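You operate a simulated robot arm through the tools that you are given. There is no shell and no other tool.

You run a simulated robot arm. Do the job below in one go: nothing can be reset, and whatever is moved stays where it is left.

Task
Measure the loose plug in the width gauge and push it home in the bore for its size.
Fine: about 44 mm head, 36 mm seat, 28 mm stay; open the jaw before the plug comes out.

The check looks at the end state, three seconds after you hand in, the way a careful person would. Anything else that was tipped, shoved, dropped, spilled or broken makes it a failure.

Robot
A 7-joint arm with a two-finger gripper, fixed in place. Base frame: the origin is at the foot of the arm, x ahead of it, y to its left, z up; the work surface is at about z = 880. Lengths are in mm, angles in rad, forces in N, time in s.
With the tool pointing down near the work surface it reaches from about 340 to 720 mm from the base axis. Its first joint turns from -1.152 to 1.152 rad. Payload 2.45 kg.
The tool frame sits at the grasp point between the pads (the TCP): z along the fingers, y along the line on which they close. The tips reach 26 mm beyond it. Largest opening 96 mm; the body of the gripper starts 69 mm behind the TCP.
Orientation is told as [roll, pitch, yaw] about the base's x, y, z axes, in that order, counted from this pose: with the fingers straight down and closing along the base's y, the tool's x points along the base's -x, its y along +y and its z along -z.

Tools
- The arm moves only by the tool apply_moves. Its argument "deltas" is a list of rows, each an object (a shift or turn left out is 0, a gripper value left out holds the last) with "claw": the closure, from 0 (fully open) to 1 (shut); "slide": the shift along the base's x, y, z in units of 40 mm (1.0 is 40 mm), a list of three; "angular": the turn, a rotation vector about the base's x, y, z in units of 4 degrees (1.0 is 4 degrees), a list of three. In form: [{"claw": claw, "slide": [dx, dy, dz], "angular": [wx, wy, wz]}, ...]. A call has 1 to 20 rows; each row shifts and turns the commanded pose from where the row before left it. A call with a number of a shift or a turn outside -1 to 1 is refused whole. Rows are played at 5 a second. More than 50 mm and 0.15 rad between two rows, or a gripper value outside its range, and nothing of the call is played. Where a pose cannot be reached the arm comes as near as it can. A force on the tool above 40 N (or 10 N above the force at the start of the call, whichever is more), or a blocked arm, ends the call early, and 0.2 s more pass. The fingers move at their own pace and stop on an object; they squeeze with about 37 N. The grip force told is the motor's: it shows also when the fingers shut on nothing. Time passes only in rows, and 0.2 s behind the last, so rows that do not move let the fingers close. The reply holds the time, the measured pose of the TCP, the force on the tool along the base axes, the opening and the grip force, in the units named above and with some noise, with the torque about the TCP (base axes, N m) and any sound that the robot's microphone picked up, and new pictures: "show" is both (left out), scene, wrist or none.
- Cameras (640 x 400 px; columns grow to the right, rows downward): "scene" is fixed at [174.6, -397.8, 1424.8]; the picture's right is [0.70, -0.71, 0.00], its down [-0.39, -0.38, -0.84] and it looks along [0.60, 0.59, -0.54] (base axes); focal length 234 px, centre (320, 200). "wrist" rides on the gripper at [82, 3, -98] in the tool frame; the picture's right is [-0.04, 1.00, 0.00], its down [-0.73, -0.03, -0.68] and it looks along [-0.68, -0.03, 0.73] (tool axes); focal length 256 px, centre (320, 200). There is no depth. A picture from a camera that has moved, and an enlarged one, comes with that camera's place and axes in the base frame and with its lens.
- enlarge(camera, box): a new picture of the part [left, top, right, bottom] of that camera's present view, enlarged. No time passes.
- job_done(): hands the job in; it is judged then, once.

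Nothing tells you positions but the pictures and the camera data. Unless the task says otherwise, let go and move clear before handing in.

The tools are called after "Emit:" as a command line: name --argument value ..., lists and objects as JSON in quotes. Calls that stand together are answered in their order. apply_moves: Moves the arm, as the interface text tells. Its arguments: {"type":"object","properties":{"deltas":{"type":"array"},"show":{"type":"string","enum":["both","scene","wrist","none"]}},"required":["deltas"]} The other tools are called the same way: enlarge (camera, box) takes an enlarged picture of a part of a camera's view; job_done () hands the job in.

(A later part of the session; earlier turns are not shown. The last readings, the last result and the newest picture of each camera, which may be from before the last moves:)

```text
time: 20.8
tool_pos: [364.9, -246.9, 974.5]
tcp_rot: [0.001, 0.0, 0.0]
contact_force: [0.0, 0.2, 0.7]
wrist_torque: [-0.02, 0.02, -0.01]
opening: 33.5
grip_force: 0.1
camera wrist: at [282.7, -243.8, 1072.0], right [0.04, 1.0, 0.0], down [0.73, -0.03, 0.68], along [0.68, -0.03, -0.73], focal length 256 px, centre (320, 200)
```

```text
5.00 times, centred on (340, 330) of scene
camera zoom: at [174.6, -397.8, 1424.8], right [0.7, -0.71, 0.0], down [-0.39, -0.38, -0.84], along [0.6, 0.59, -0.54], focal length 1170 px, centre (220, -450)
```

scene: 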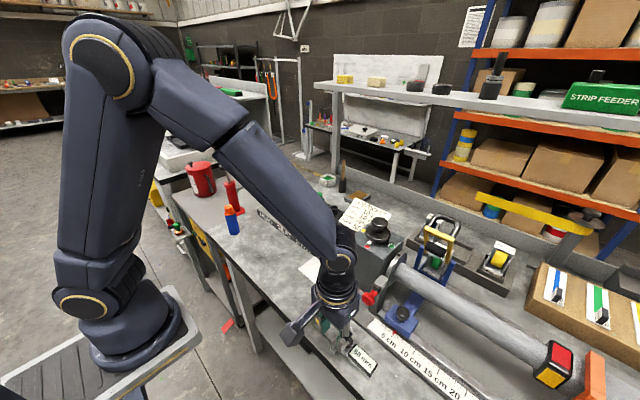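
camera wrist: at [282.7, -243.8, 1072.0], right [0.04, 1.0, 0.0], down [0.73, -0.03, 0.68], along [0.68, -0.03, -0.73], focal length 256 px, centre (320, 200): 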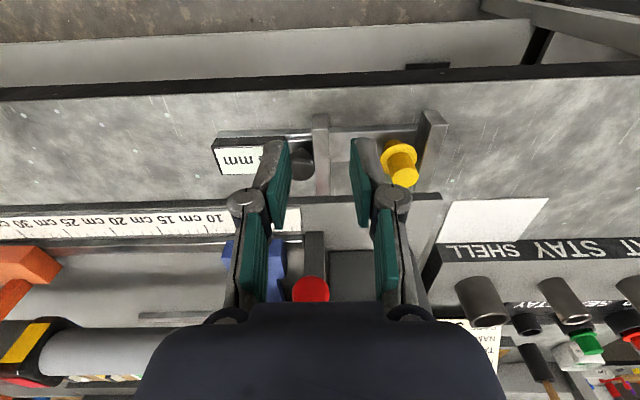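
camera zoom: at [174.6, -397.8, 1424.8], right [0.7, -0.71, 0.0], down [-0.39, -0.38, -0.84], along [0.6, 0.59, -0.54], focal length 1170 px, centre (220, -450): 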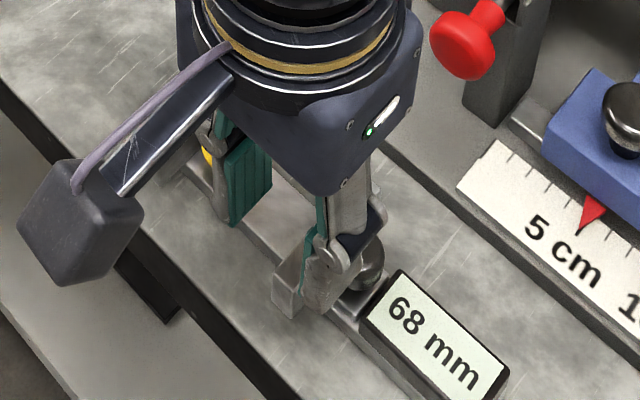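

The fingers straddle the sliding jaw, clear of the knob and the plug. I'll descend to the jaw's mid height.

Emit:
apply_moves --deltas '[{"slide": [0, 0, -0.5]}, {"slide": [0, 0, -0.5]}, {"slide": [0, 0, -0.3]}, {"slide": [0, 0, 0]}]' --show "both"

Emit:
enlarge --camera "wrist" --box '[210, 80, 430, 220]'

Emit:
enlarge --camera "scene" --box '[300, 300, 380, 380]'

```text
time: 21.8
tool_pos: [365.1, -244.9, 921.6]
tcp_rot: [-0.001, -0.001, 0.0]
contact_force: [0.3, -0.1, -0.8]
wrist_torque: [0.04, 0.05, 0.0]
opening: 33.5
grip_force: 0.0
camera wrist: at [282.3, -243.3, 1018.9], right [0.04, 1.0, 0.0], down [0.73, -0.03, 0.68], along [0.68, -0.03, -0.73], focal length 256 px, centre (320, 200)
```

scene: 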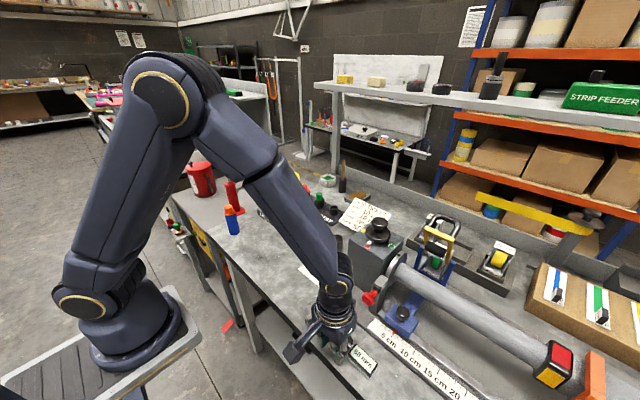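
wrist: 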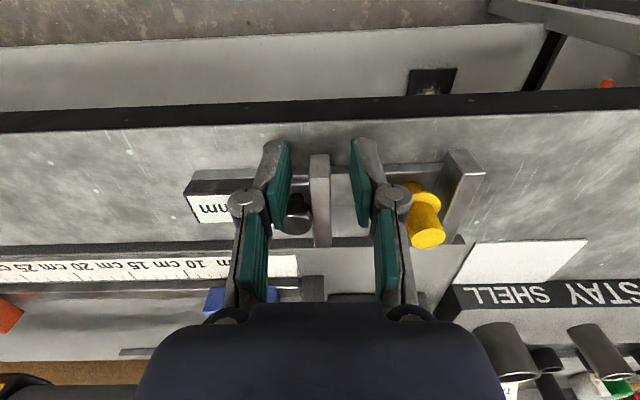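

```text
2.86 times, centred on (320, 150) of wrist
camera zoom: at [282.3, -243.3, 1018.9], right [0.04, 1.0, 0.0], down [0.73, -0.03, 0.68], along [0.68, -0.03, -0.73], focal length 731 px, centre (320, 343)
```

zoom: 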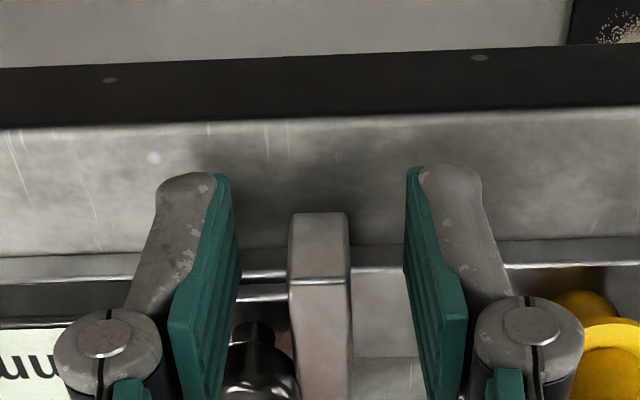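

```text
5.00 times, centred on (340, 340) of scene
camera zoom: at [174.6, -397.8, 1424.8], right [0.7, -0.71, 0.0], down [-0.39, -0.38, -0.84], along [0.6, 0.59, -0.54], focal length 1170 px, centre (220, -500)
```

zoom: 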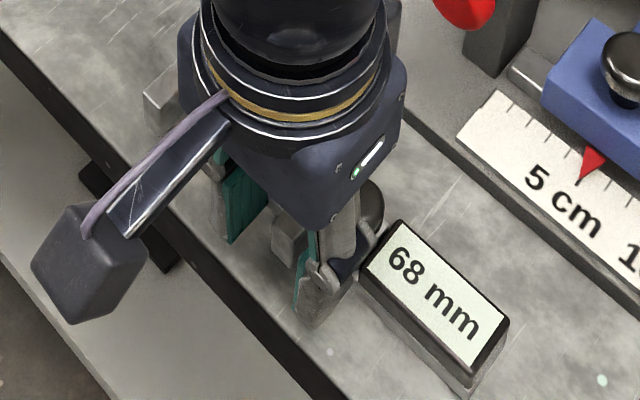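

The fingers are on both sides of the jaw with everything clear. I'll close on it and check the display.

Emit:
apply_moves --deltas '[{"claw": 1.0}, {"claw": 1.0}, {"claw": 1.0}]' --show "wrist"

Emit:
enlarge --camera "scene" --box '[300, 300, 380, 380]'

```text
time: 22.6
tool_pos: [365.8, -245.8, 921.9]
tcp_rot: [-0.001, 0.001, 0.0]
contact_force: [-0.7, -1.9, -3.8]
wrist_torque: [-0.02, -0.22, -0.02]
opening: 11.8
grip_force: 39.1
camera wrist: at [282.3, -243.4, 1019.0], right [0.04, 1.0, 0.0], down [0.73, -0.03, 0.68], along [0.68, -0.03, -0.73], focal length 256 px, centre (320, 200)
```

wrist: 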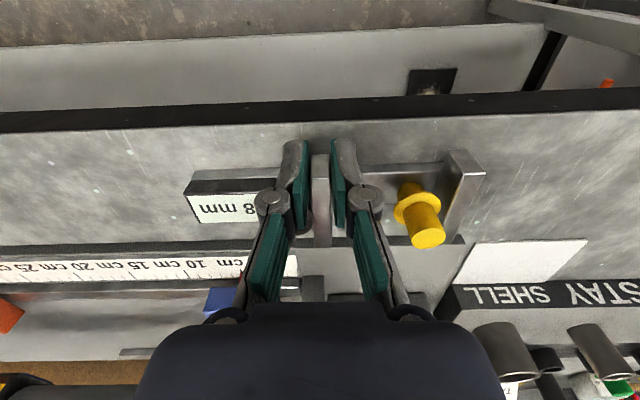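

```text
5.00 times, centred on (340, 340) of scene
camera zoom: at [174.6, -397.8, 1424.8], right [0.7, -0.71, 0.0], down [-0.39, -0.38, -0.84], along [0.6, 0.59, -0.54], focal length 1170 px, centre (220, -500)
```

zoom: 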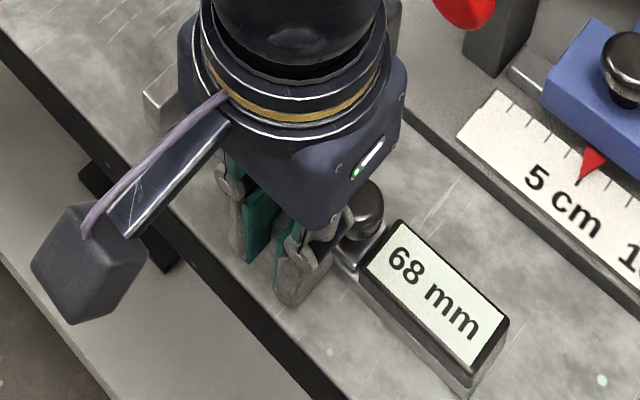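

The jaw is gripped at 11.8 mm. I'll slide it gently in +y and watch the force.

Emit:
apply_moves --deltas '[{"slide": [0, 0.1, 0]}, {"slide": [0, 0.1, 0]}, {"slide": [0, 0.1, 0]}, {"slide": [0, 0.1, 0]}, {"slide": [0, 0, 0]}]' --show "wrist"

Emit:
enlarge --camera "scene" --box '[300, 300, 380, 380]'

```text
time: 23.8
tool_pos: [364.3, -230.5, 921.7]
tcp_rot: [0.002, 0.001, 0.0]
contact_force: [-3.9, -0.4, -18.5]
wrist_torque: [-0.02, 0.59, 0.0]
opening: 12.0
grip_force: 38.7
camera wrist: at [282.6, -227.9, 1019.3], right [0.04, 1.0, 0.0], down [0.74, -0.03, 0.68], along [0.68, -0.03, -0.74], focal length 256 px, centre (320, 200)
```

wrist: 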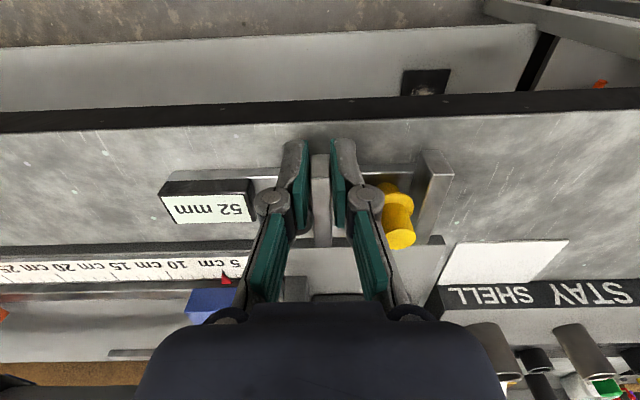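

```text
5.00 times, centred on (340, 340) of scene
camera zoom: at [174.7, -397.9, 1424.8], right [0.7, -0.71, 0.0], down [-0.39, -0.38, -0.84], along [0.6, 0.59, -0.54], focal length 1170 px, centre (220, -500)
```

zoom: 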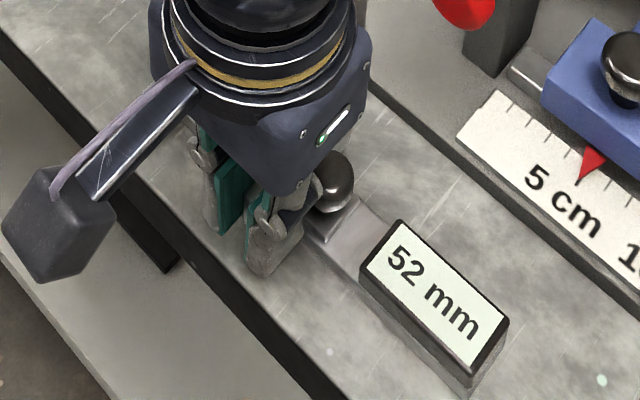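

The display follows and now reads 52 mm, but gripping tightly builds up vertical strain. I'll open the fingers slightly so they only cage the jaw, then push gently onward.

Emit:
apply_moves --deltas '[{"claw": 0.84}, {"claw": 0.84}, {"slide": [0, 0.1, 0]}, {"slide": [0, 0.1, 0]}, {"slide": [0, 0.1, 0]}, {"slide": [0, 0.1, 0]}, {"slide": [0, 0, 0]}]' --show "wrist"

Emit:
enlarge --camera "scene" --box '[300, 300, 380, 380]'

Emit:
enlarge --camera "wrist" --box '[270, 120, 470, 260]'

```text
time: 25.4
tool_pos: [366.7, -214.4, 922.4]
tcp_rot: [0.001, 0.0, 0.0]
contact_force: [-0.1, -0.3, 0.3]
wrist_torque: [-0.04, 0.02, 0.0]
opening: 15.6
grip_force: 0.5
camera wrist: at [284.0, -212.7, 1019.9], right [0.04, 1.0, 0.0], down [0.73, -0.03, 0.68], along [0.68, -0.03, -0.73], focal length 256 px, centre (320, 200)
```

wrist: 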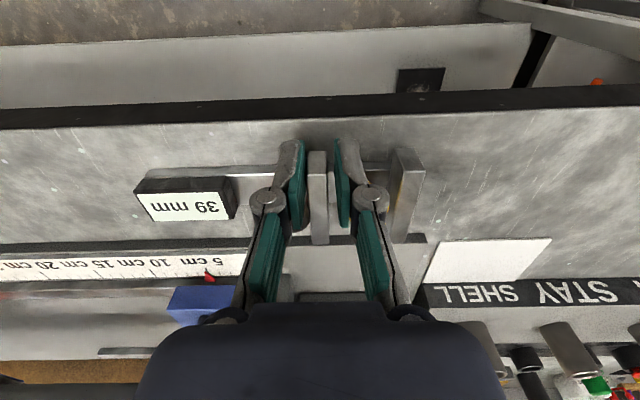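

```text
5.00 times, centred on (340, 340) of scene
camera zoom: at [174.6, -397.8, 1424.8], right [0.7, -0.71, 0.0], down [-0.39, -0.38, -0.84], along [0.6, 0.59, -0.54], focal length 1170 px, centre (220, -500)
```

zoom: 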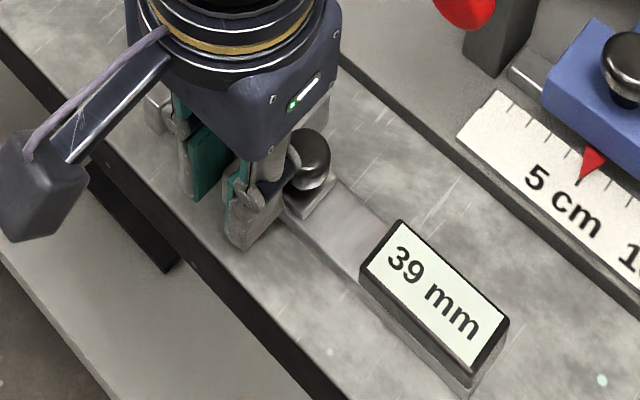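

```text
2.86 times, centred on (370, 190) of wrist
camera zoom: at [284.0, -212.7, 1019.9], right [0.04, 1.0, 0.0], down [0.73, -0.03, 0.68], along [0.68, -0.03, -0.73], focal length 731 px, centre (177, 229)
```

zoom: 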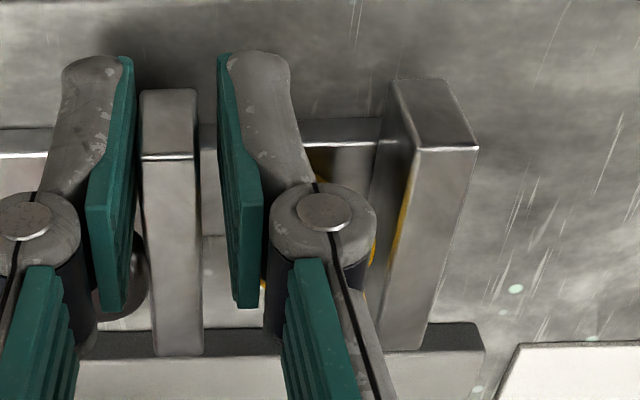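

The display reads 39 mm and forces are near zero. I'll go on in small steps toward contact with the plug.

Emit:
apply_moves --deltas '[{"slide": [0, 0.04, 0]}, {"slide": [0, 0.04, 0]}, {"slide": [0, 0.04, 0]}, {"slide": [0, 0.04, 0]}, {"slide": [0, 0.04, 0]}, {"slide": [0, 0, 0]}]' --show "none"

Emit:
enlarge --camera "scene" --box '[290, 290, 380, 380]'

```text
time: 26.8
tool_pos: [364.9, -206.9, 923.5]
tcp_rot: [-0.001, 0.0, 0.001]
contact_force: [0.7, -1.1, 0.6]
wrist_torque: [0.0, 0.02, 0.01]
opening: 16.0
grip_force: 0.4
```

```text
4.44 times, centred on (335, 335) of scene
camera zoom: at [174.6, -397.8, 1424.8], right [0.7, -0.71, 0.0], down [-0.39, -0.38, -0.84], along [0.6, 0.59, -0.54], focal length 1040 px, centre (253, -400)
```

zoom: 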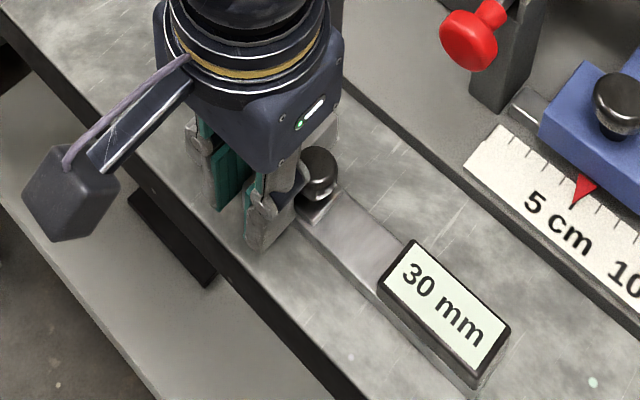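

The reading is 30 mm. I'll take finer steps to bring the jaw firmly but gently onto the plug.

Emit:
apply_moves --deltas '[{"slide": [0, 0.025, 0]}, {"slide": [0, 0.025, 0]}, {"slide": [0, 0, 0]}]' --show "none"

Emit:
enlarge --camera "scene" --box '[290, 290, 380, 380]'

```text
time: 27.6
tool_pos: [365.5, -204.5, 923.2]
tcp_rot: [-0.001, -0.001, 0.0]
contact_force: [0.8, -1.6, -1.1]
wrist_torque: [-0.07, -0.01, -0.01]
opening: 16.1
grip_force: 0.8
```

```text
4.44 times, centred on (335, 335) of scene
camera zoom: at [174.6, -397.8, 1424.8], right [0.7, -0.71, 0.0], down [-0.39, -0.38, -0.84], along [0.6, 0.59, -0.54], focal length 1040 px, centre (253, -400)
```

zoom: 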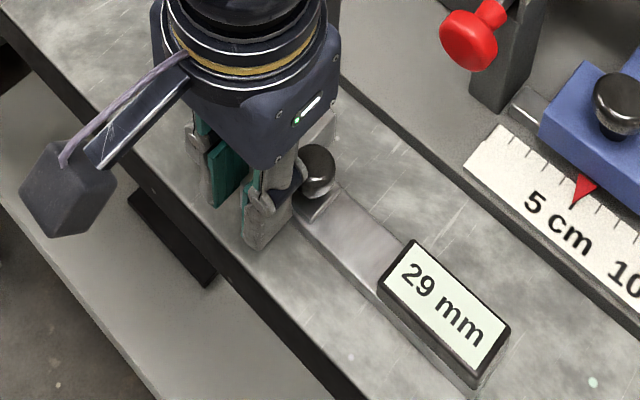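

Emit:
apply_moves --deltas '[{"slide": [0, 0.02, 0]}, {"slide": [0, 0.02, 0]}, {"slide": [0, 0, 0]}]' --show "wrist"

Emit:
enlarge --camera "scene" --box '[290, 290, 380, 380]'

Emit:
enlarge --camera "wrist" --box '[270, 120, 470, 260]'

```text
time: 28.4
tool_pos: [365.9, -202.3, 921.9]
tcp_rot: [0.0, 0.0, 0.0]
contact_force: [0.2, -3.5, 1.0]
wrist_torque: [-0.09, -0.02, 0.0]
opening: 17.2
grip_force: 1.3
camera wrist: at [283.7, -200.4, 1019.8], right [0.04, 1.0, 0.0], down [0.73, -0.03, 0.68], along [0.68, -0.03, -0.73], focal length 256 px, centre (320, 200)
```

wrist: 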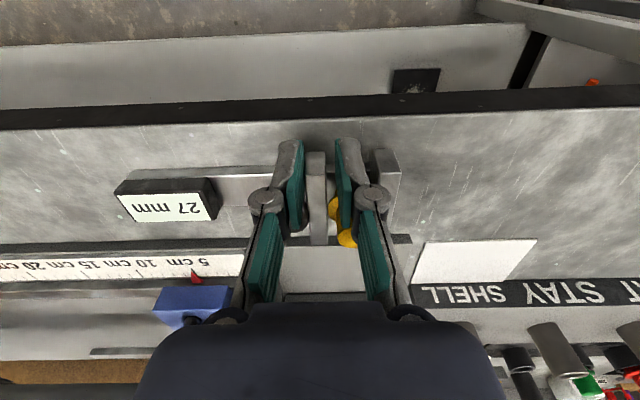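

```text
4.44 times, centred on (335, 335) of scene
camera zoom: at [174.6, -397.8, 1424.8], right [0.7, -0.71, 0.0], down [-0.39, -0.38, -0.84], along [0.6, 0.59, -0.54], focal length 1040 px, centre (253, -400)
```

zoom: 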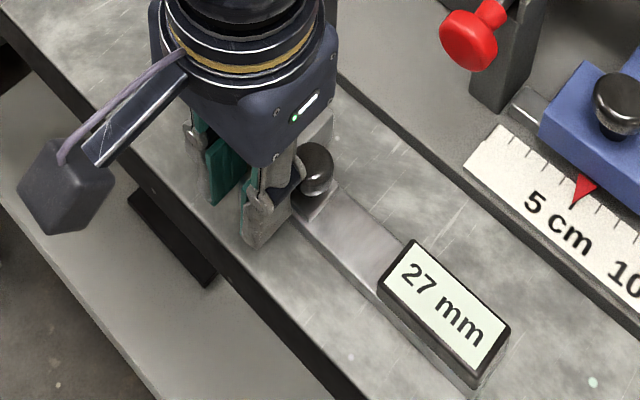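

```text
2.86 times, centred on (370, 190) of wrist
camera zoom: at [283.7, -200.4, 1019.8], right [0.04, 1.0, 0.0], down [0.73, -0.03, 0.68], along [0.68, -0.03, -0.73], focal length 731 px, centre (177, 229)
```

zoom: 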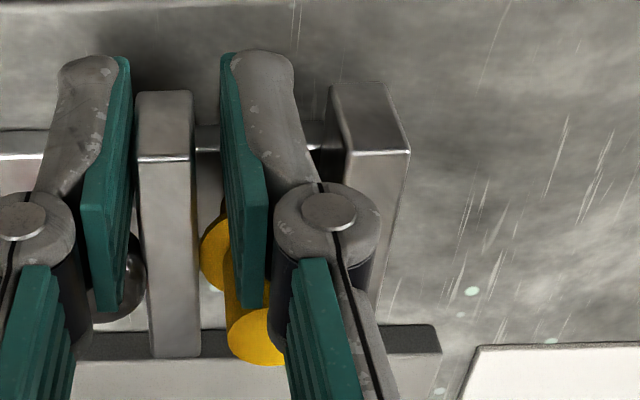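

The reading is 27 mm with about 3.5 N, and the plug is still upright between the jaws. One more tiny push will tell whether the jaw is truly snug.

Emit:
apply_moves --deltas '[{"slide": [0, 0.02, 0]}, {"slide": [0, 0, 0]}, {"slide": [0, 0, 0]}]' --show "none"

Emit:
enlarge --camera "scene" --box '[290, 290, 380, 380]'

Emit:
enlarge --camera "wrist" --box '[270, 120, 470, 260]'

```text
time: 29.2
tool_pos: [366.7, -201.8, 921.4]
tcp_rot: [-0.001, 0.001, 0.0]
contact_force: [0.7, -2.8, 0.8]
wrist_torque: [-0.08, -0.05, 0.02]
opening: 17.5
grip_force: 0.9
```

```text
4.44 times, centred on (335, 335) of scene
camera zoom: at [174.6, -397.8, 1424.8], right [0.7, -0.71, 0.0], down [-0.39, -0.38, -0.84], along [0.6, 0.59, -0.54], focal length 1040 px, centre (253, -400)
```

zoom: 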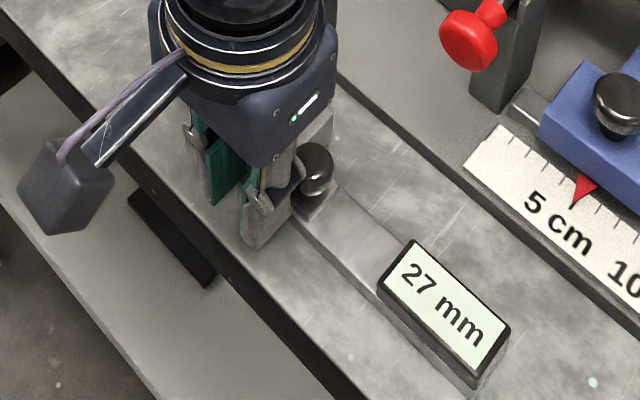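

```text
2.86 times, centred on (370, 190) of wrist
camera zoom: at [283.7, -200.3, 1019.5], right [0.04, 1.0, 0.0], down [0.73, -0.03, 0.68], along [0.68, -0.03, -0.73], focal length 731 px, centre (177, 229)
```

zoom: 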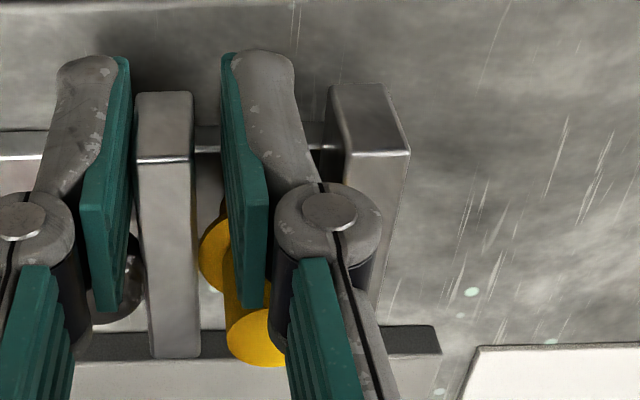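

The reading holds at 27 mm when pushed further, so the jaw is snug and the plug is the 28 mm STAY size. Now I'll open the jaw by drawing back in -y, in moderate steps.

Emit:
apply_moves --deltas '[{"slide": [0, -0.08, 0]}, {"slide": [0, -0.1, 0]}, {"slide": [0, -0.1, 0]}, {"slide": [0, -0.1, 0]}, {"slide": [0, -0.1, 0]}, {"slide": [0, -0.1, 0]}, {"slide": [0, -0.1, 0]}, {"slide": [0, -0.1, 0]}, {"slide": [0, -0.1, 0]}, {"slide": [0, -0.1, 0]}, {"slide": [0, 0, 0]}]' --show "wrist"

Emit:
enlarge --camera "scene" --box '[290, 290, 380, 380]'

Emit:
enlarge --camera "wrist" --box '[250, 110, 490, 260]'

```text
time: 31.6
tool_pos: [366.4, -241.1, 922.7]
tcp_rot: [0.001, 0.0, 0.0]
contact_force: [0.4, 0.7, 0.3]
wrist_torque: [0.02, 0.01, 0.02]
opening: 15.4
grip_force: 0.3
camera wrist: at [283.4, -238.4, 1020.3], right [0.04, 1.0, 0.0], down [0.73, -0.03, 0.68], along [0.68, -0.03, -0.73], focal length 256 px, centre (320, 200)
```

wrist: 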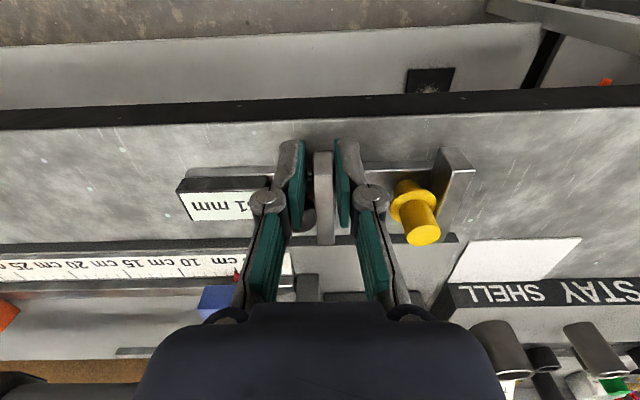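

```text
4.44 times, centred on (335, 335) of scene
camera zoom: at [174.6, -397.8, 1424.8], right [0.7, -0.71, 0.0], down [-0.39, -0.38, -0.84], along [0.6, 0.59, -0.54], focal length 1040 px, centre (253, -400)
```

zoom: 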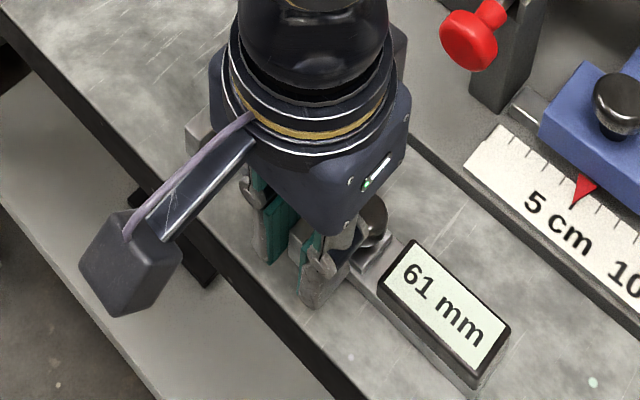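

```text
2.67 times, centred on (370, 185) of wrist
camera zoom: at [283.4, -238.4, 1020.3], right [0.04, 1.0, 0.0], down [0.73, -0.03, 0.68], along [0.68, -0.03, -0.73], focal length 683 px, centre (187, 240)
```

zoom: 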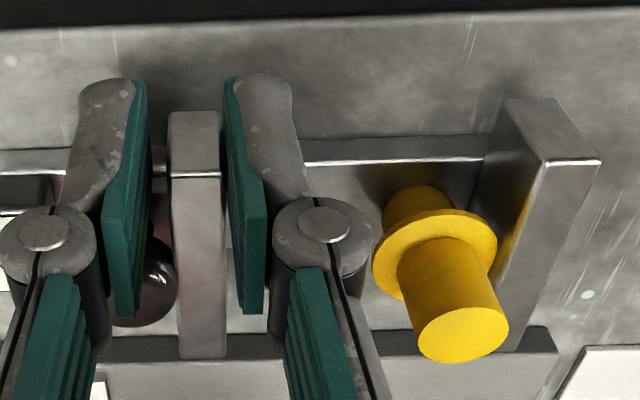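

The jaw is open at 61 mm and the plug still stands upright. I'll nudge the jaw a bit further, open the fingers, lift off and move above the plug.

Emit:
apply_moves --deltas '[{"slide": [0, -0.07, 0]}, {"slide": [0, -0.05, 0]}, {"slide": [0, 0.03, 0]}, {"claw": 0.65}, {"claw": 0.65}, {"slide": [0, 0, 0.6]}, {"slide": [0, 0, 0.6]}, {"slide": [0, 0, 0.6]}, {"slide": [0.39, 0.7, 0]}, {"slide": [0.39, 0.6, 0]}, {"slide": [0, 0, 0]}]' --show "both"

Emit:
enlarge --camera "wrist" --box '[220, 60, 420, 190]'

Emit:
enlarge --camera "scene" --box '[290, 290, 380, 380]'

```text
time: 34.0
tool_pos: [396.0, -191.6, 994.3]
tcp_rot: [-0.001, 0.001, -0.001]
contact_force: [0.0, 0.6, 0.7]
wrist_torque: [0.0, 0.03, -0.03]
opening: 33.9
grip_force: 0.1
camera wrist: at [312.9, -189.2, 1090.5], right [0.04, 1.0, 0.0], down [0.73, -0.03, 0.68], along [0.68, -0.03, -0.73], focal length 256 px, centre (320, 200)
```

scene: 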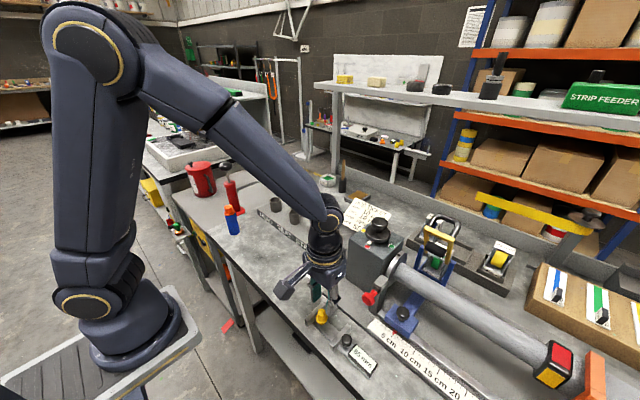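
wrist: 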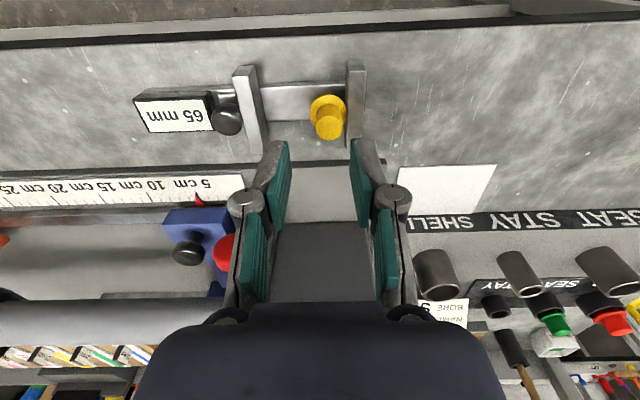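

```text
3.08 times, centred on (320, 125) of wrist
camera zoom: at [312.9, -189.2, 1090.5], right [0.04, 1.0, 0.0], down [0.73, -0.03, 0.68], along [0.68, -0.03, -0.73], focal length 788 px, centre (320, 431)
```

zoom: 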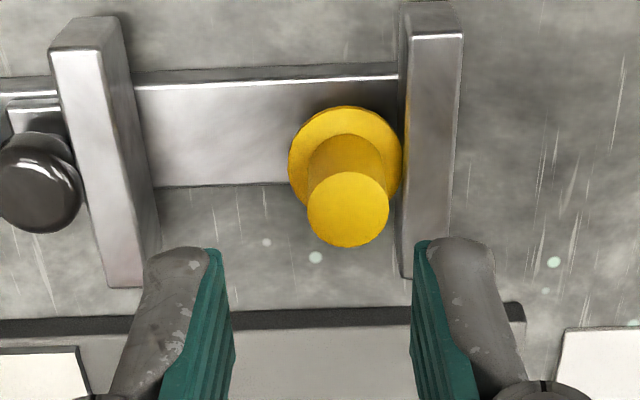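

```text
4.44 times, centred on (335, 335) of scene
camera zoom: at [174.6, -397.7, 1424.8], right [0.7, -0.71, 0.0], down [-0.39, -0.38, -0.84], along [0.6, 0.59, -0.54], focal length 1040 px, centre (253, -400)
```

zoom: 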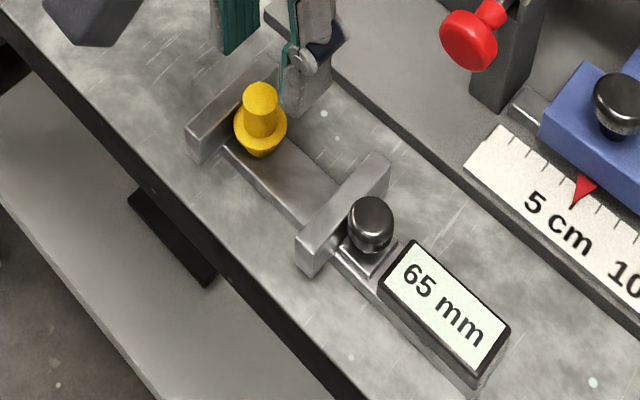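

The jaw is at 65 mm and clear, and the plug's handle is at about (396, -186.7). I'll align and descend to the same grip height, with the tips just above the jaw top.

Emit:
apply_moves --deltas '[{"slide": [0.02, 0.12, 0]}, {"slide": [0, 0, -0.5]}, {"slide": [0, 0, -0.5]}, {"slide": [0, 0, -0.25]}, {"slide": [0, 0, 0]}]' --show "wrist"

Emit:
enlarge --camera "scene" --box '[295, 285, 355, 345]'

Emit:
enlarge --camera "wrist" --box '[220, 60, 420, 190]'

```text
time: 35.2
tool_pos: [396.7, -188.5, 944.3]
tcp_rot: [-0.001, -0.003, -0.001]
contact_force: [0.3, 0.4, 0.2]
wrist_torque: [0.02, 0.03, -0.05]
opening: 33.4
grip_force: 0.1
camera wrist: at [315.2, -186.0, 1042.2], right [0.04, 1.0, 0.0], down [0.73, -0.03, 0.68], along [0.68, -0.03, -0.73], focal length 256 px, centre (320, 200)
```

wrist: 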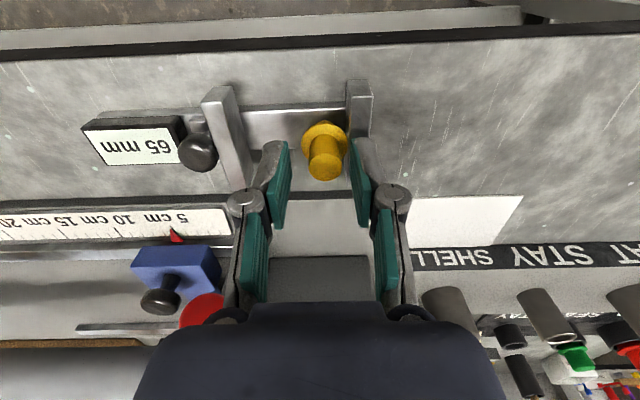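

```text
6.67 times, centred on (325, 315) of scene
camera zoom: at [174.6, -397.8, 1424.8], right [0.7, -0.71, 0.0], down [-0.39, -0.38, -0.84], along [0.6, 0.59, -0.54], focal length 1560 px, centre (287, -567)
```

zoom: 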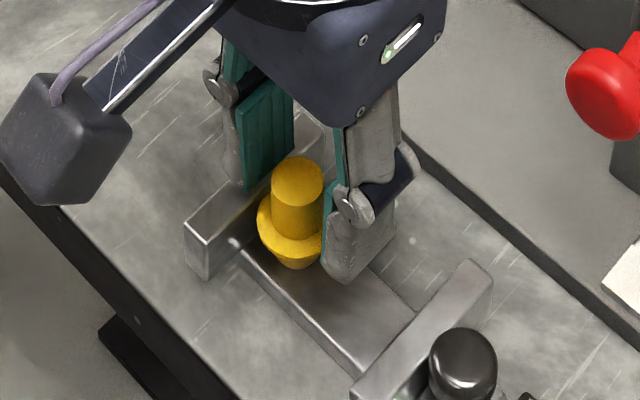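

```text
3.08 times, centred on (320, 125) of wrist
camera zoom: at [315.2, -186.0, 1042.2], right [0.04, 1.0, 0.0], down [0.73, -0.03, 0.68], along [0.68, -0.03, -0.73], focal length 788 px, centre (320, 431)
```

zoom: 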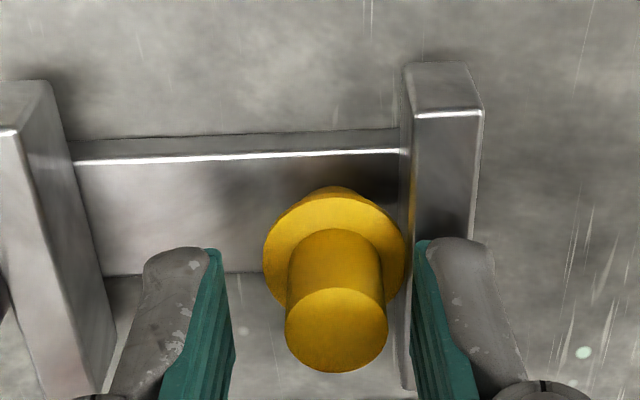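

The plug is about 2 mm toward the fixed jaw from the finger midline. I'll nudge 1.2 mm, close and lift.

Emit:
apply_moves --deltas '[{"slide": [0, 0.03, 0]}, {"claw": 1.0}, {"claw": 1.0}, {"claw": 1.0}, {"claw": 1.0}]' --show "none"

Emit:
enlarge --camera "wrist" --box '[220, 60, 420, 190]'

```text
time: 36.4
tool_pos: [397.9, -187.0, 944.4]
tcp_rot: [-0.001, 0.001, 0.0]
contact_force: [0.4, -0.2, 0.1]
wrist_torque: [-0.04, 0.0, 0.02]
opening: 16.0
grip_force: 36.9
```

```text
3.08 times, centred on (320, 125) of wrist
camera zoom: at [315.1, -184.6, 1042.1], right [0.04, 1.0, 0.0], down [0.73, -0.03, 0.68], along [0.68, -0.03, -0.73], focal length 788 px, centre (320, 431)
```

zoom: 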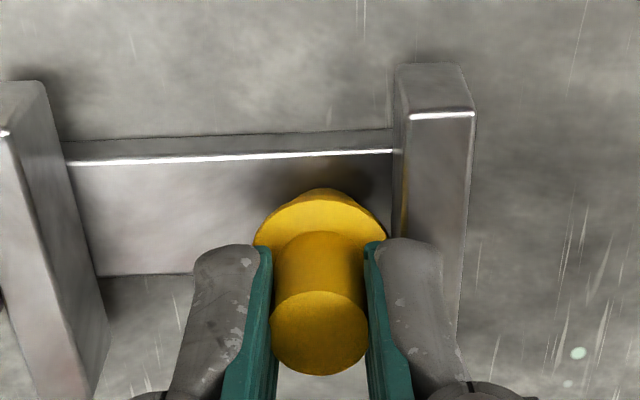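

The plug is gripped at 16.0 mm. I'll lift it well clear and carry it along +y at the front of the bench, then look at the tubes again.

Emit:
apply_moves --deltas '[{"slide": [0, 0, 0.4]}, {"slide": [0, 0, 0.7]}, {"slide": [0, 0, 0.7]}, {"slide": [0, 0, 0.5]}, {"slide": [0, 0.7, 0]}, {"slide": [0, 0.9, 0]}, {"slide": [0, 0.9, 0]}, {"slide": [0, 0.9, 0]}, {"slide": [0, 0.9, 0]}, {"slide": [0, 0.9, 0]}, {"slide": [0, 0.15, 0]}, {"slide": [0, 0, 0]}]' --show "both"

Emit:
enlarge --camera "wrist" --box '[200, 130, 520, 330]'

Emit:
enlarge --camera "scene" --box '[250, 190, 350, 270]'

Emit:
enlarge --camera "scene" --box '[290, 290, 380, 380]'

```text
time: 39.0
tool_pos: [397.4, 27.6, 1034.3]
tcp_rot: [0.0, -0.001, 0.0]
contact_force: [-0.1, -0.1, -0.1]
wrist_torque: [-0.02, 0.02, -0.01]
opening: 16.0
grip_force: 37.0
camera wrist: at [314.4, 29.8, 1131.7], right [0.04, 1.0, 0.0], down [0.73, -0.03, 0.68], along [0.68, -0.03, -0.73], focal length 256 px, centre (320, 200)
```

scene: 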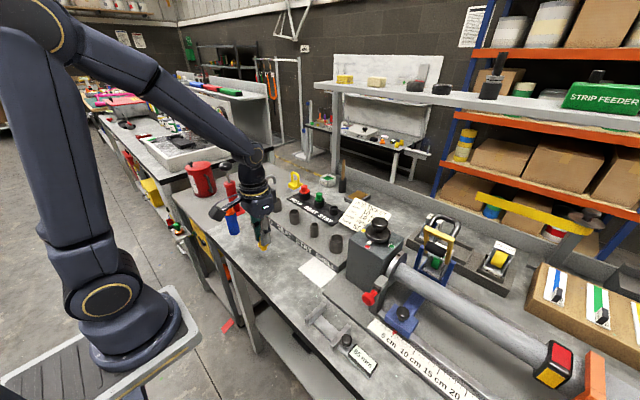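
wrist: 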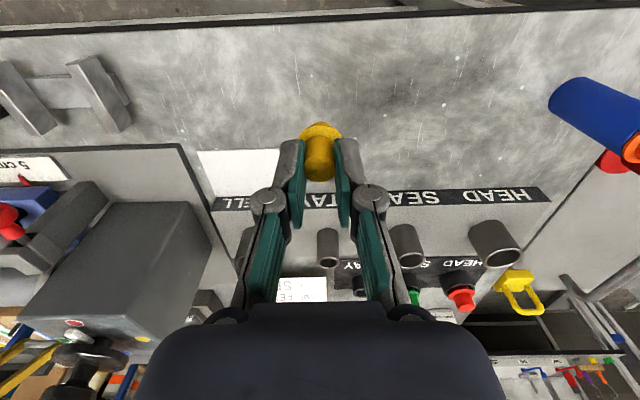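

```text
2.00 times, centred on (360, 230) of wrist
camera zoom: at [314.4, 29.8, 1131.7], right [0.04, 1.0, 0.0], down [0.73, -0.03, 0.68], along [0.68, -0.03, -0.73], focal length 512 px, centre (240, 140)
```

zoom: 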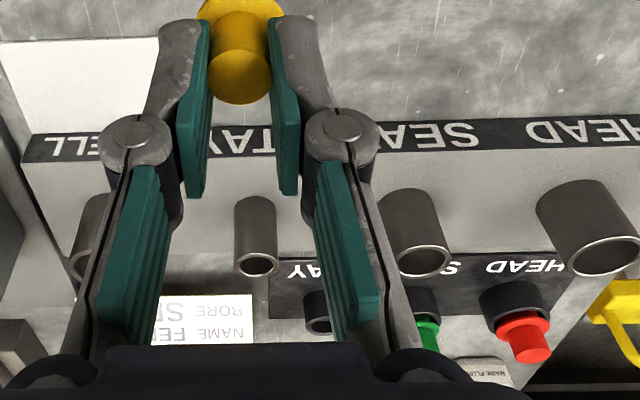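

```text
5.00 times, centred on (300, 230) of scene
camera zoom: at [174.6, -397.8, 1424.8], right [0.7, -0.71, 0.0], down [-0.39, -0.38, -0.84], along [0.6, 0.59, -0.54], focal length 1170 px, centre (420, 50)
```

zoom: 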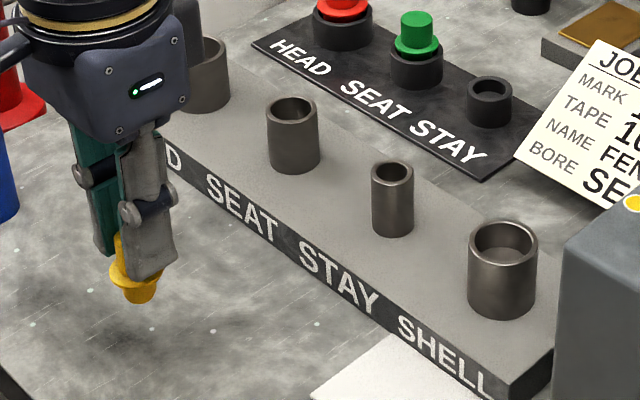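

```text
4.44 times, centred on (335, 335) of scene
camera zoom: at [174.6, -397.8, 1424.8], right [0.7, -0.71, 0.0], down [-0.39, -0.38, -0.84], along [0.6, 0.59, -0.54], focal length 1040 px, centre (253, -400)
```

zoom: 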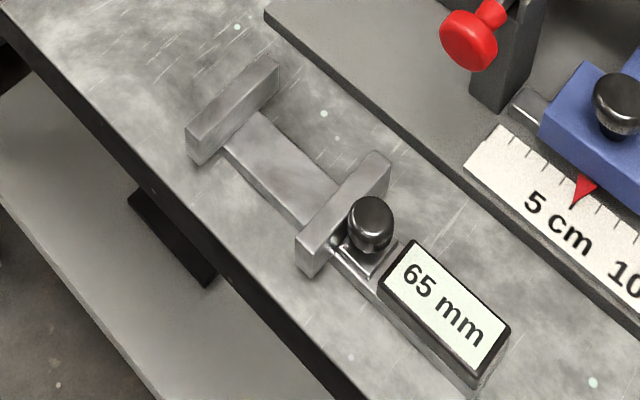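

The gauge reads 65 mm and is undisturbed. The STAY tube's rim is at about (583, 28.5, 955). I'll bring the plug above it, hovering with its nose about 25 mm over the rim.

Emit:
apply_moves --deltas '[{"slide": [0.7, 0.02, 0]}, {"slide": [0.95, 0, 0]}, {"slide": [0.95, 0, 0]}, {"slide": [0.95, 0, 0]}, {"slide": [0.9, 0, 0]}, {"slide": [0.19, 0, 0]}, {"slide": [0, 0, 0]}, {"slide": [0, 0, 0]}]' --show "both"

Emit:
enlarge --camera "wrist" --box '[240, 70, 400, 200]'

Emit:
enlarge --camera "scene" --box '[280, 190, 350, 260]'

```text
time: 40.8
tool_pos: [582.8, 27.1, 1036.1]
tcp_rot: [0.0, 0.001, 0.001]
contact_force: [0.1, -0.4, 0.9]
wrist_torque: [-0.02, 0.01, -0.01]
opening: 15.8
grip_force: 37.4
camera wrist: at [501.0, 30.5, 1134.1], right [0.04, 1.0, 0.0], down [0.73, -0.03, 0.68], along [0.68, -0.03, -0.73], focal length 256 px, centre (320, 200)
```

scene: 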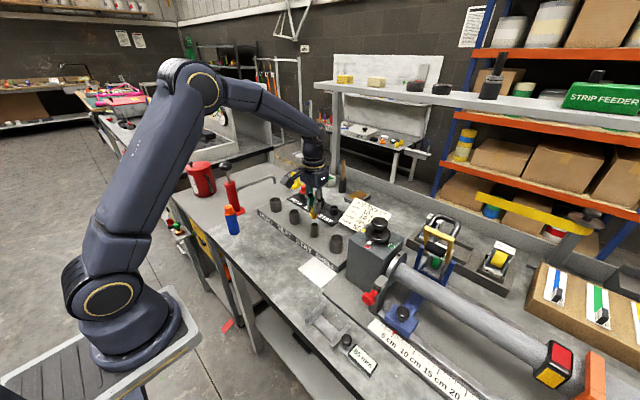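
wrist: 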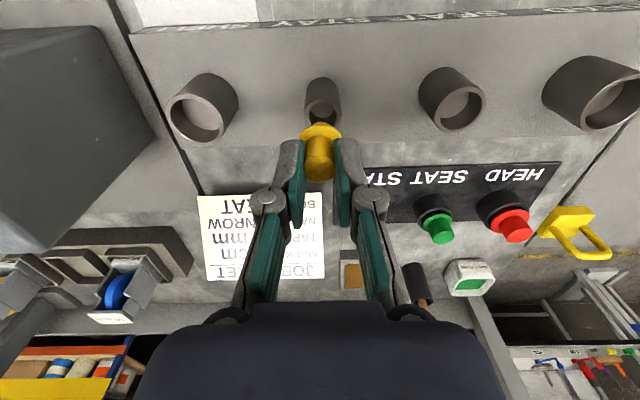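

```text
3.08 times, centred on (320, 135) of wrist
camera zoom: at [501.0, 30.5, 1134.1], right [0.04, 1.0, 0.0], down [0.73, -0.03, 0.68], along [0.68, -0.03, -0.73], focal length 788 px, centre (320, 400)
```

zoom: 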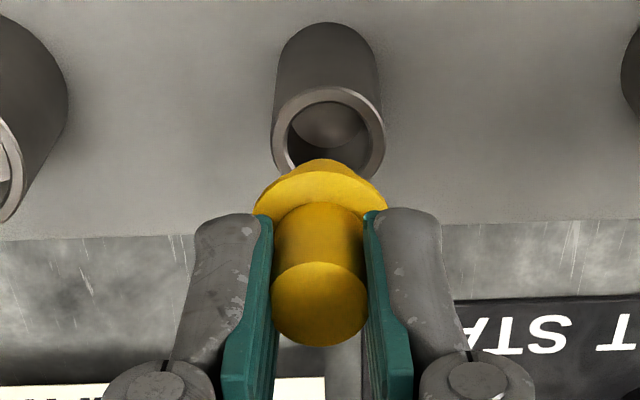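

```text
5.71 times, centred on (315, 225) of scene
camera zoom: at [174.6, -397.8, 1424.8], right [0.7, -0.71, 0.0], down [-0.39, -0.38, -0.84], along [0.6, 0.59, -0.54], focal length 1337 px, centre (349, 57)
```

zoom: 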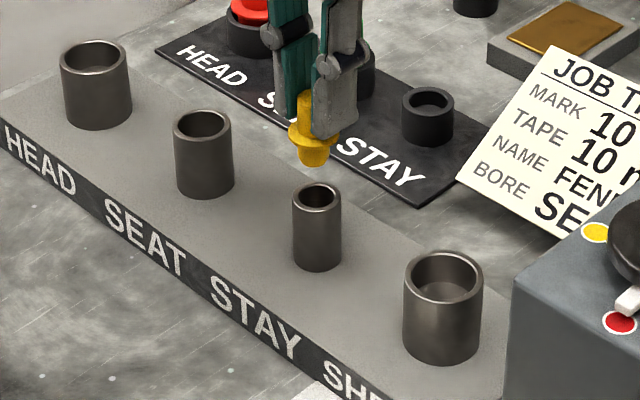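

The plug hovers above the STAY tube. I'll zoom in to compare the nose and rim positions in both views before lowering.

Emit:
enlarge --camera "scene" --box '[295, 200, 325, 230]'

Emit:
enlarge --camera "wrist" --box '[280, 70, 360, 150]'

```text
13.33 times, centred on (310, 215) of scene
camera zoom: at [174.6, -397.8, 1424.8], right [0.7, -0.71, 0.0], down [-0.39, -0.38, -0.84], along [0.6, 0.59, -0.54], focal length 3119 px, centre (453, 0)
```

zoom: 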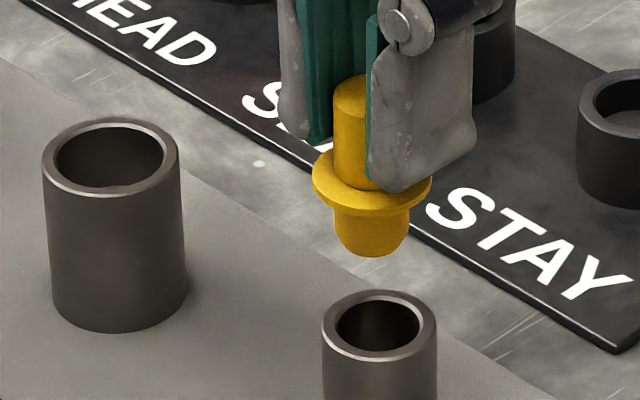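

```text
5.00 times, centred on (320, 110) of wrist
camera zoom: at [501.0, 30.5, 1134.1], right [0.04, 1.0, 0.0], down [0.73, -0.03, 0.68], along [0.68, -0.03, -0.73], focal length 1280 px, centre (320, 650)
```

zoom: 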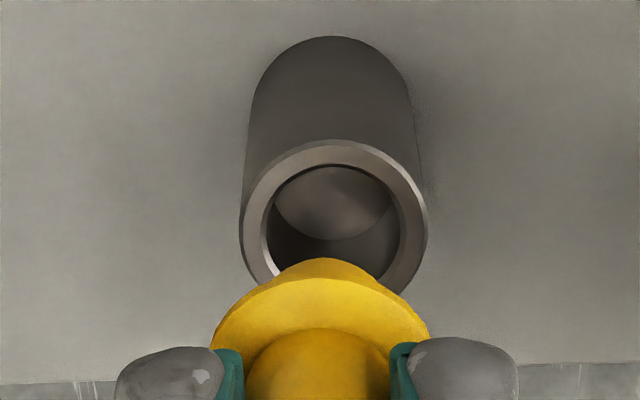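

In both views the plug is about 2.5 mm short in x and 1.5 mm short in y of the tube axis. The tube's inner diameter is about 19.7 mm and the nose about 16.5 mm. I'll correct, lower to just above the rim and recheck.

Emit:
apply_moves --deltas '[{"slide": [0.0625, 0.0375, 0]}, {"slide": [0, 0, -0.25]}, {"slide": [0, 0, -0.25]}, {"slide": [0, 0, 0]}, {"slide": [0, 0, 0]}]' --show "wrist"

Emit:
enlarge --camera "scene" --box '[295, 205, 325, 235]'

Emit:
enlarge --camera "wrist" --box '[280, 80, 360, 160]'

```text
time: 42.0
tool_pos: [585.6, 29.2, 1014.3]
tcp_rot: [-0.002, 0.0, 0.0]
contact_force: [-0.1, 0.4, 0.0]
wrist_torque: [0.0, 0.01, -0.03]
opening: 15.9
grip_force: 37.0
camera wrist: at [503.1, 31.4, 1113.0], right [0.04, 1.0, 0.0], down [0.73, -0.03, 0.68], along [0.68, -0.03, -0.73], focal length 256 px, centre (320, 200)
```

wrist: 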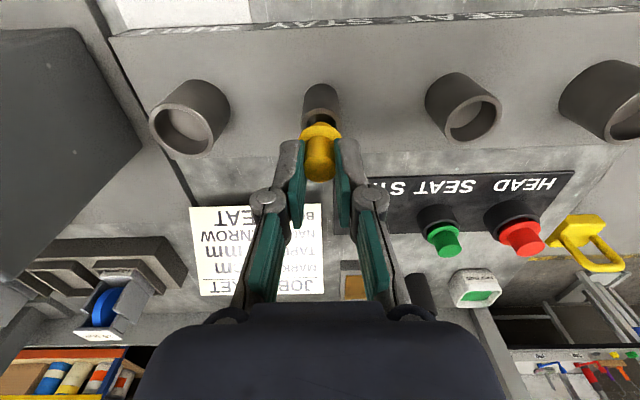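

```text
13.33 times, centred on (310, 220) of scene
camera zoom: at [174.6, -397.8, 1424.8], right [0.7, -0.71, 0.0], down [-0.39, -0.38, -0.84], along [0.6, 0.59, -0.54], focal length 3119 px, centre (453, -67)
```

zoom: 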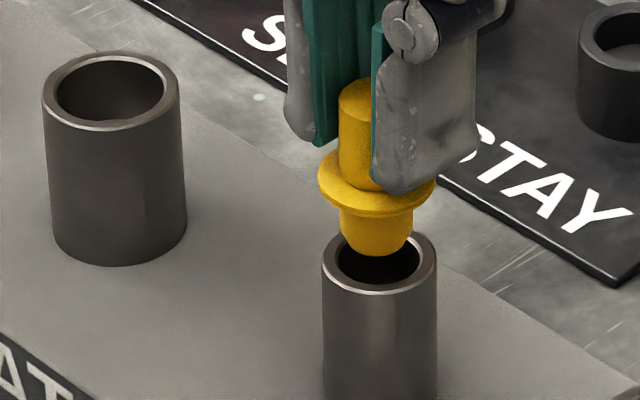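

```text
5.00 times, centred on (320, 120) of wrist
camera zoom: at [503.1, 31.4, 1113.0], right [0.04, 1.0, 0.0], down [0.73, -0.03, 0.68], along [0.68, -0.03, -0.73], focal length 1280 px, centre (320, 600)
```

zoom: 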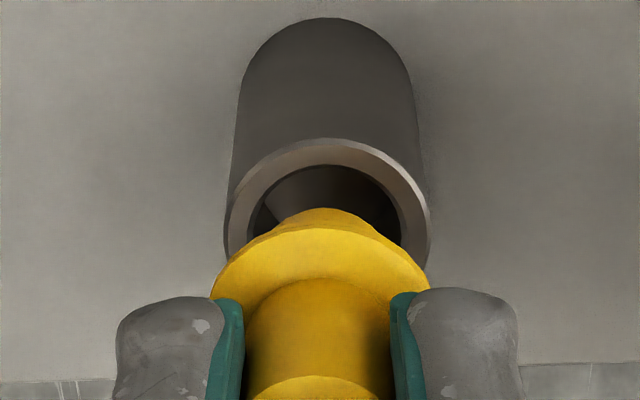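

The alignment is within about 1 mm. I'll correct by (+1.0, +0.5) and begin lowering in small steps, watching the force.

Emit:
apply_moves --deltas '[{"slide": [0.025, 0.0125, 0]}, {"slide": [0, 0, -0.05]}, {"slide": [0, 0, -0.05]}, {"slide": [0, 0, -0.05]}, {"slide": [0, 0, 0]}]' --show "wrist"

Emit:
enlarge --camera "scene" --box '[295, 205, 325, 235]'

Emit:
enlarge --camera "wrist" --box '[280, 80, 360, 160]'

```text
time: 43.2
tool_pos: [587.8, 29.9, 1010.9]
tcp_rot: [0.001, 0.001, -0.001]
contact_force: [0.0, -0.2, 0.0]
wrist_torque: [-0.01, -0.01, 0.02]
opening: 15.9
grip_force: 37.0
camera wrist: at [505.3, 32.3, 1108.1], right [0.04, 1.0, 0.0], down [0.73, -0.03, 0.68], along [0.68, -0.03, -0.73], focal length 256 px, centre (320, 200)
```

wrist: 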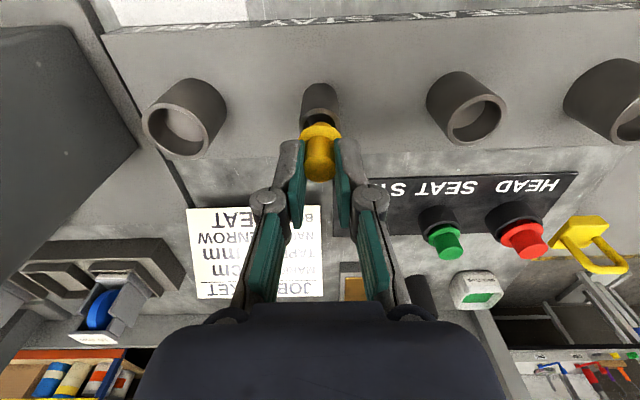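

```text
13.33 times, centred on (310, 220) of scene
camera zoom: at [174.6, -397.8, 1424.8], right [0.7, -0.71, 0.0], down [-0.39, -0.38, -0.84], along [0.6, 0.59, -0.54], focal length 3119 px, centre (453, -67)
```

zoom: 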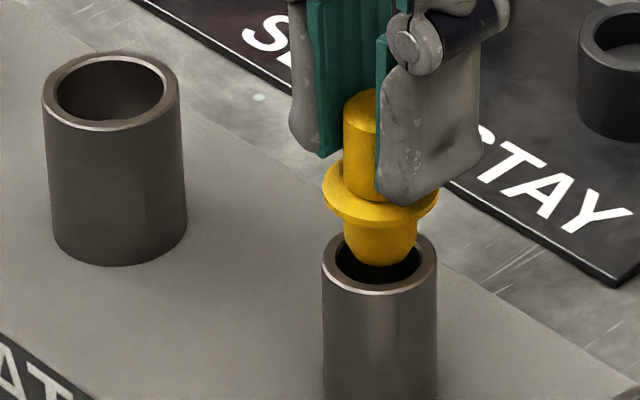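

```text
5.00 times, centred on (320, 120) of wrist
camera zoom: at [505.3, 32.3, 1108.1], right [0.04, 1.0, 0.0], down [0.73, -0.03, 0.68], along [0.68, -0.03, -0.73], focal length 1280 px, centre (320, 600)
```

zoom: 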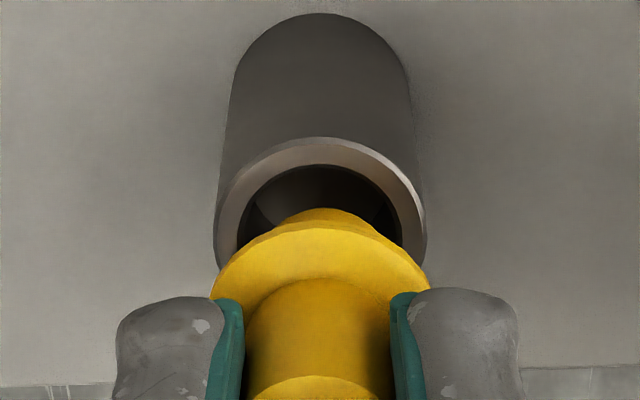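

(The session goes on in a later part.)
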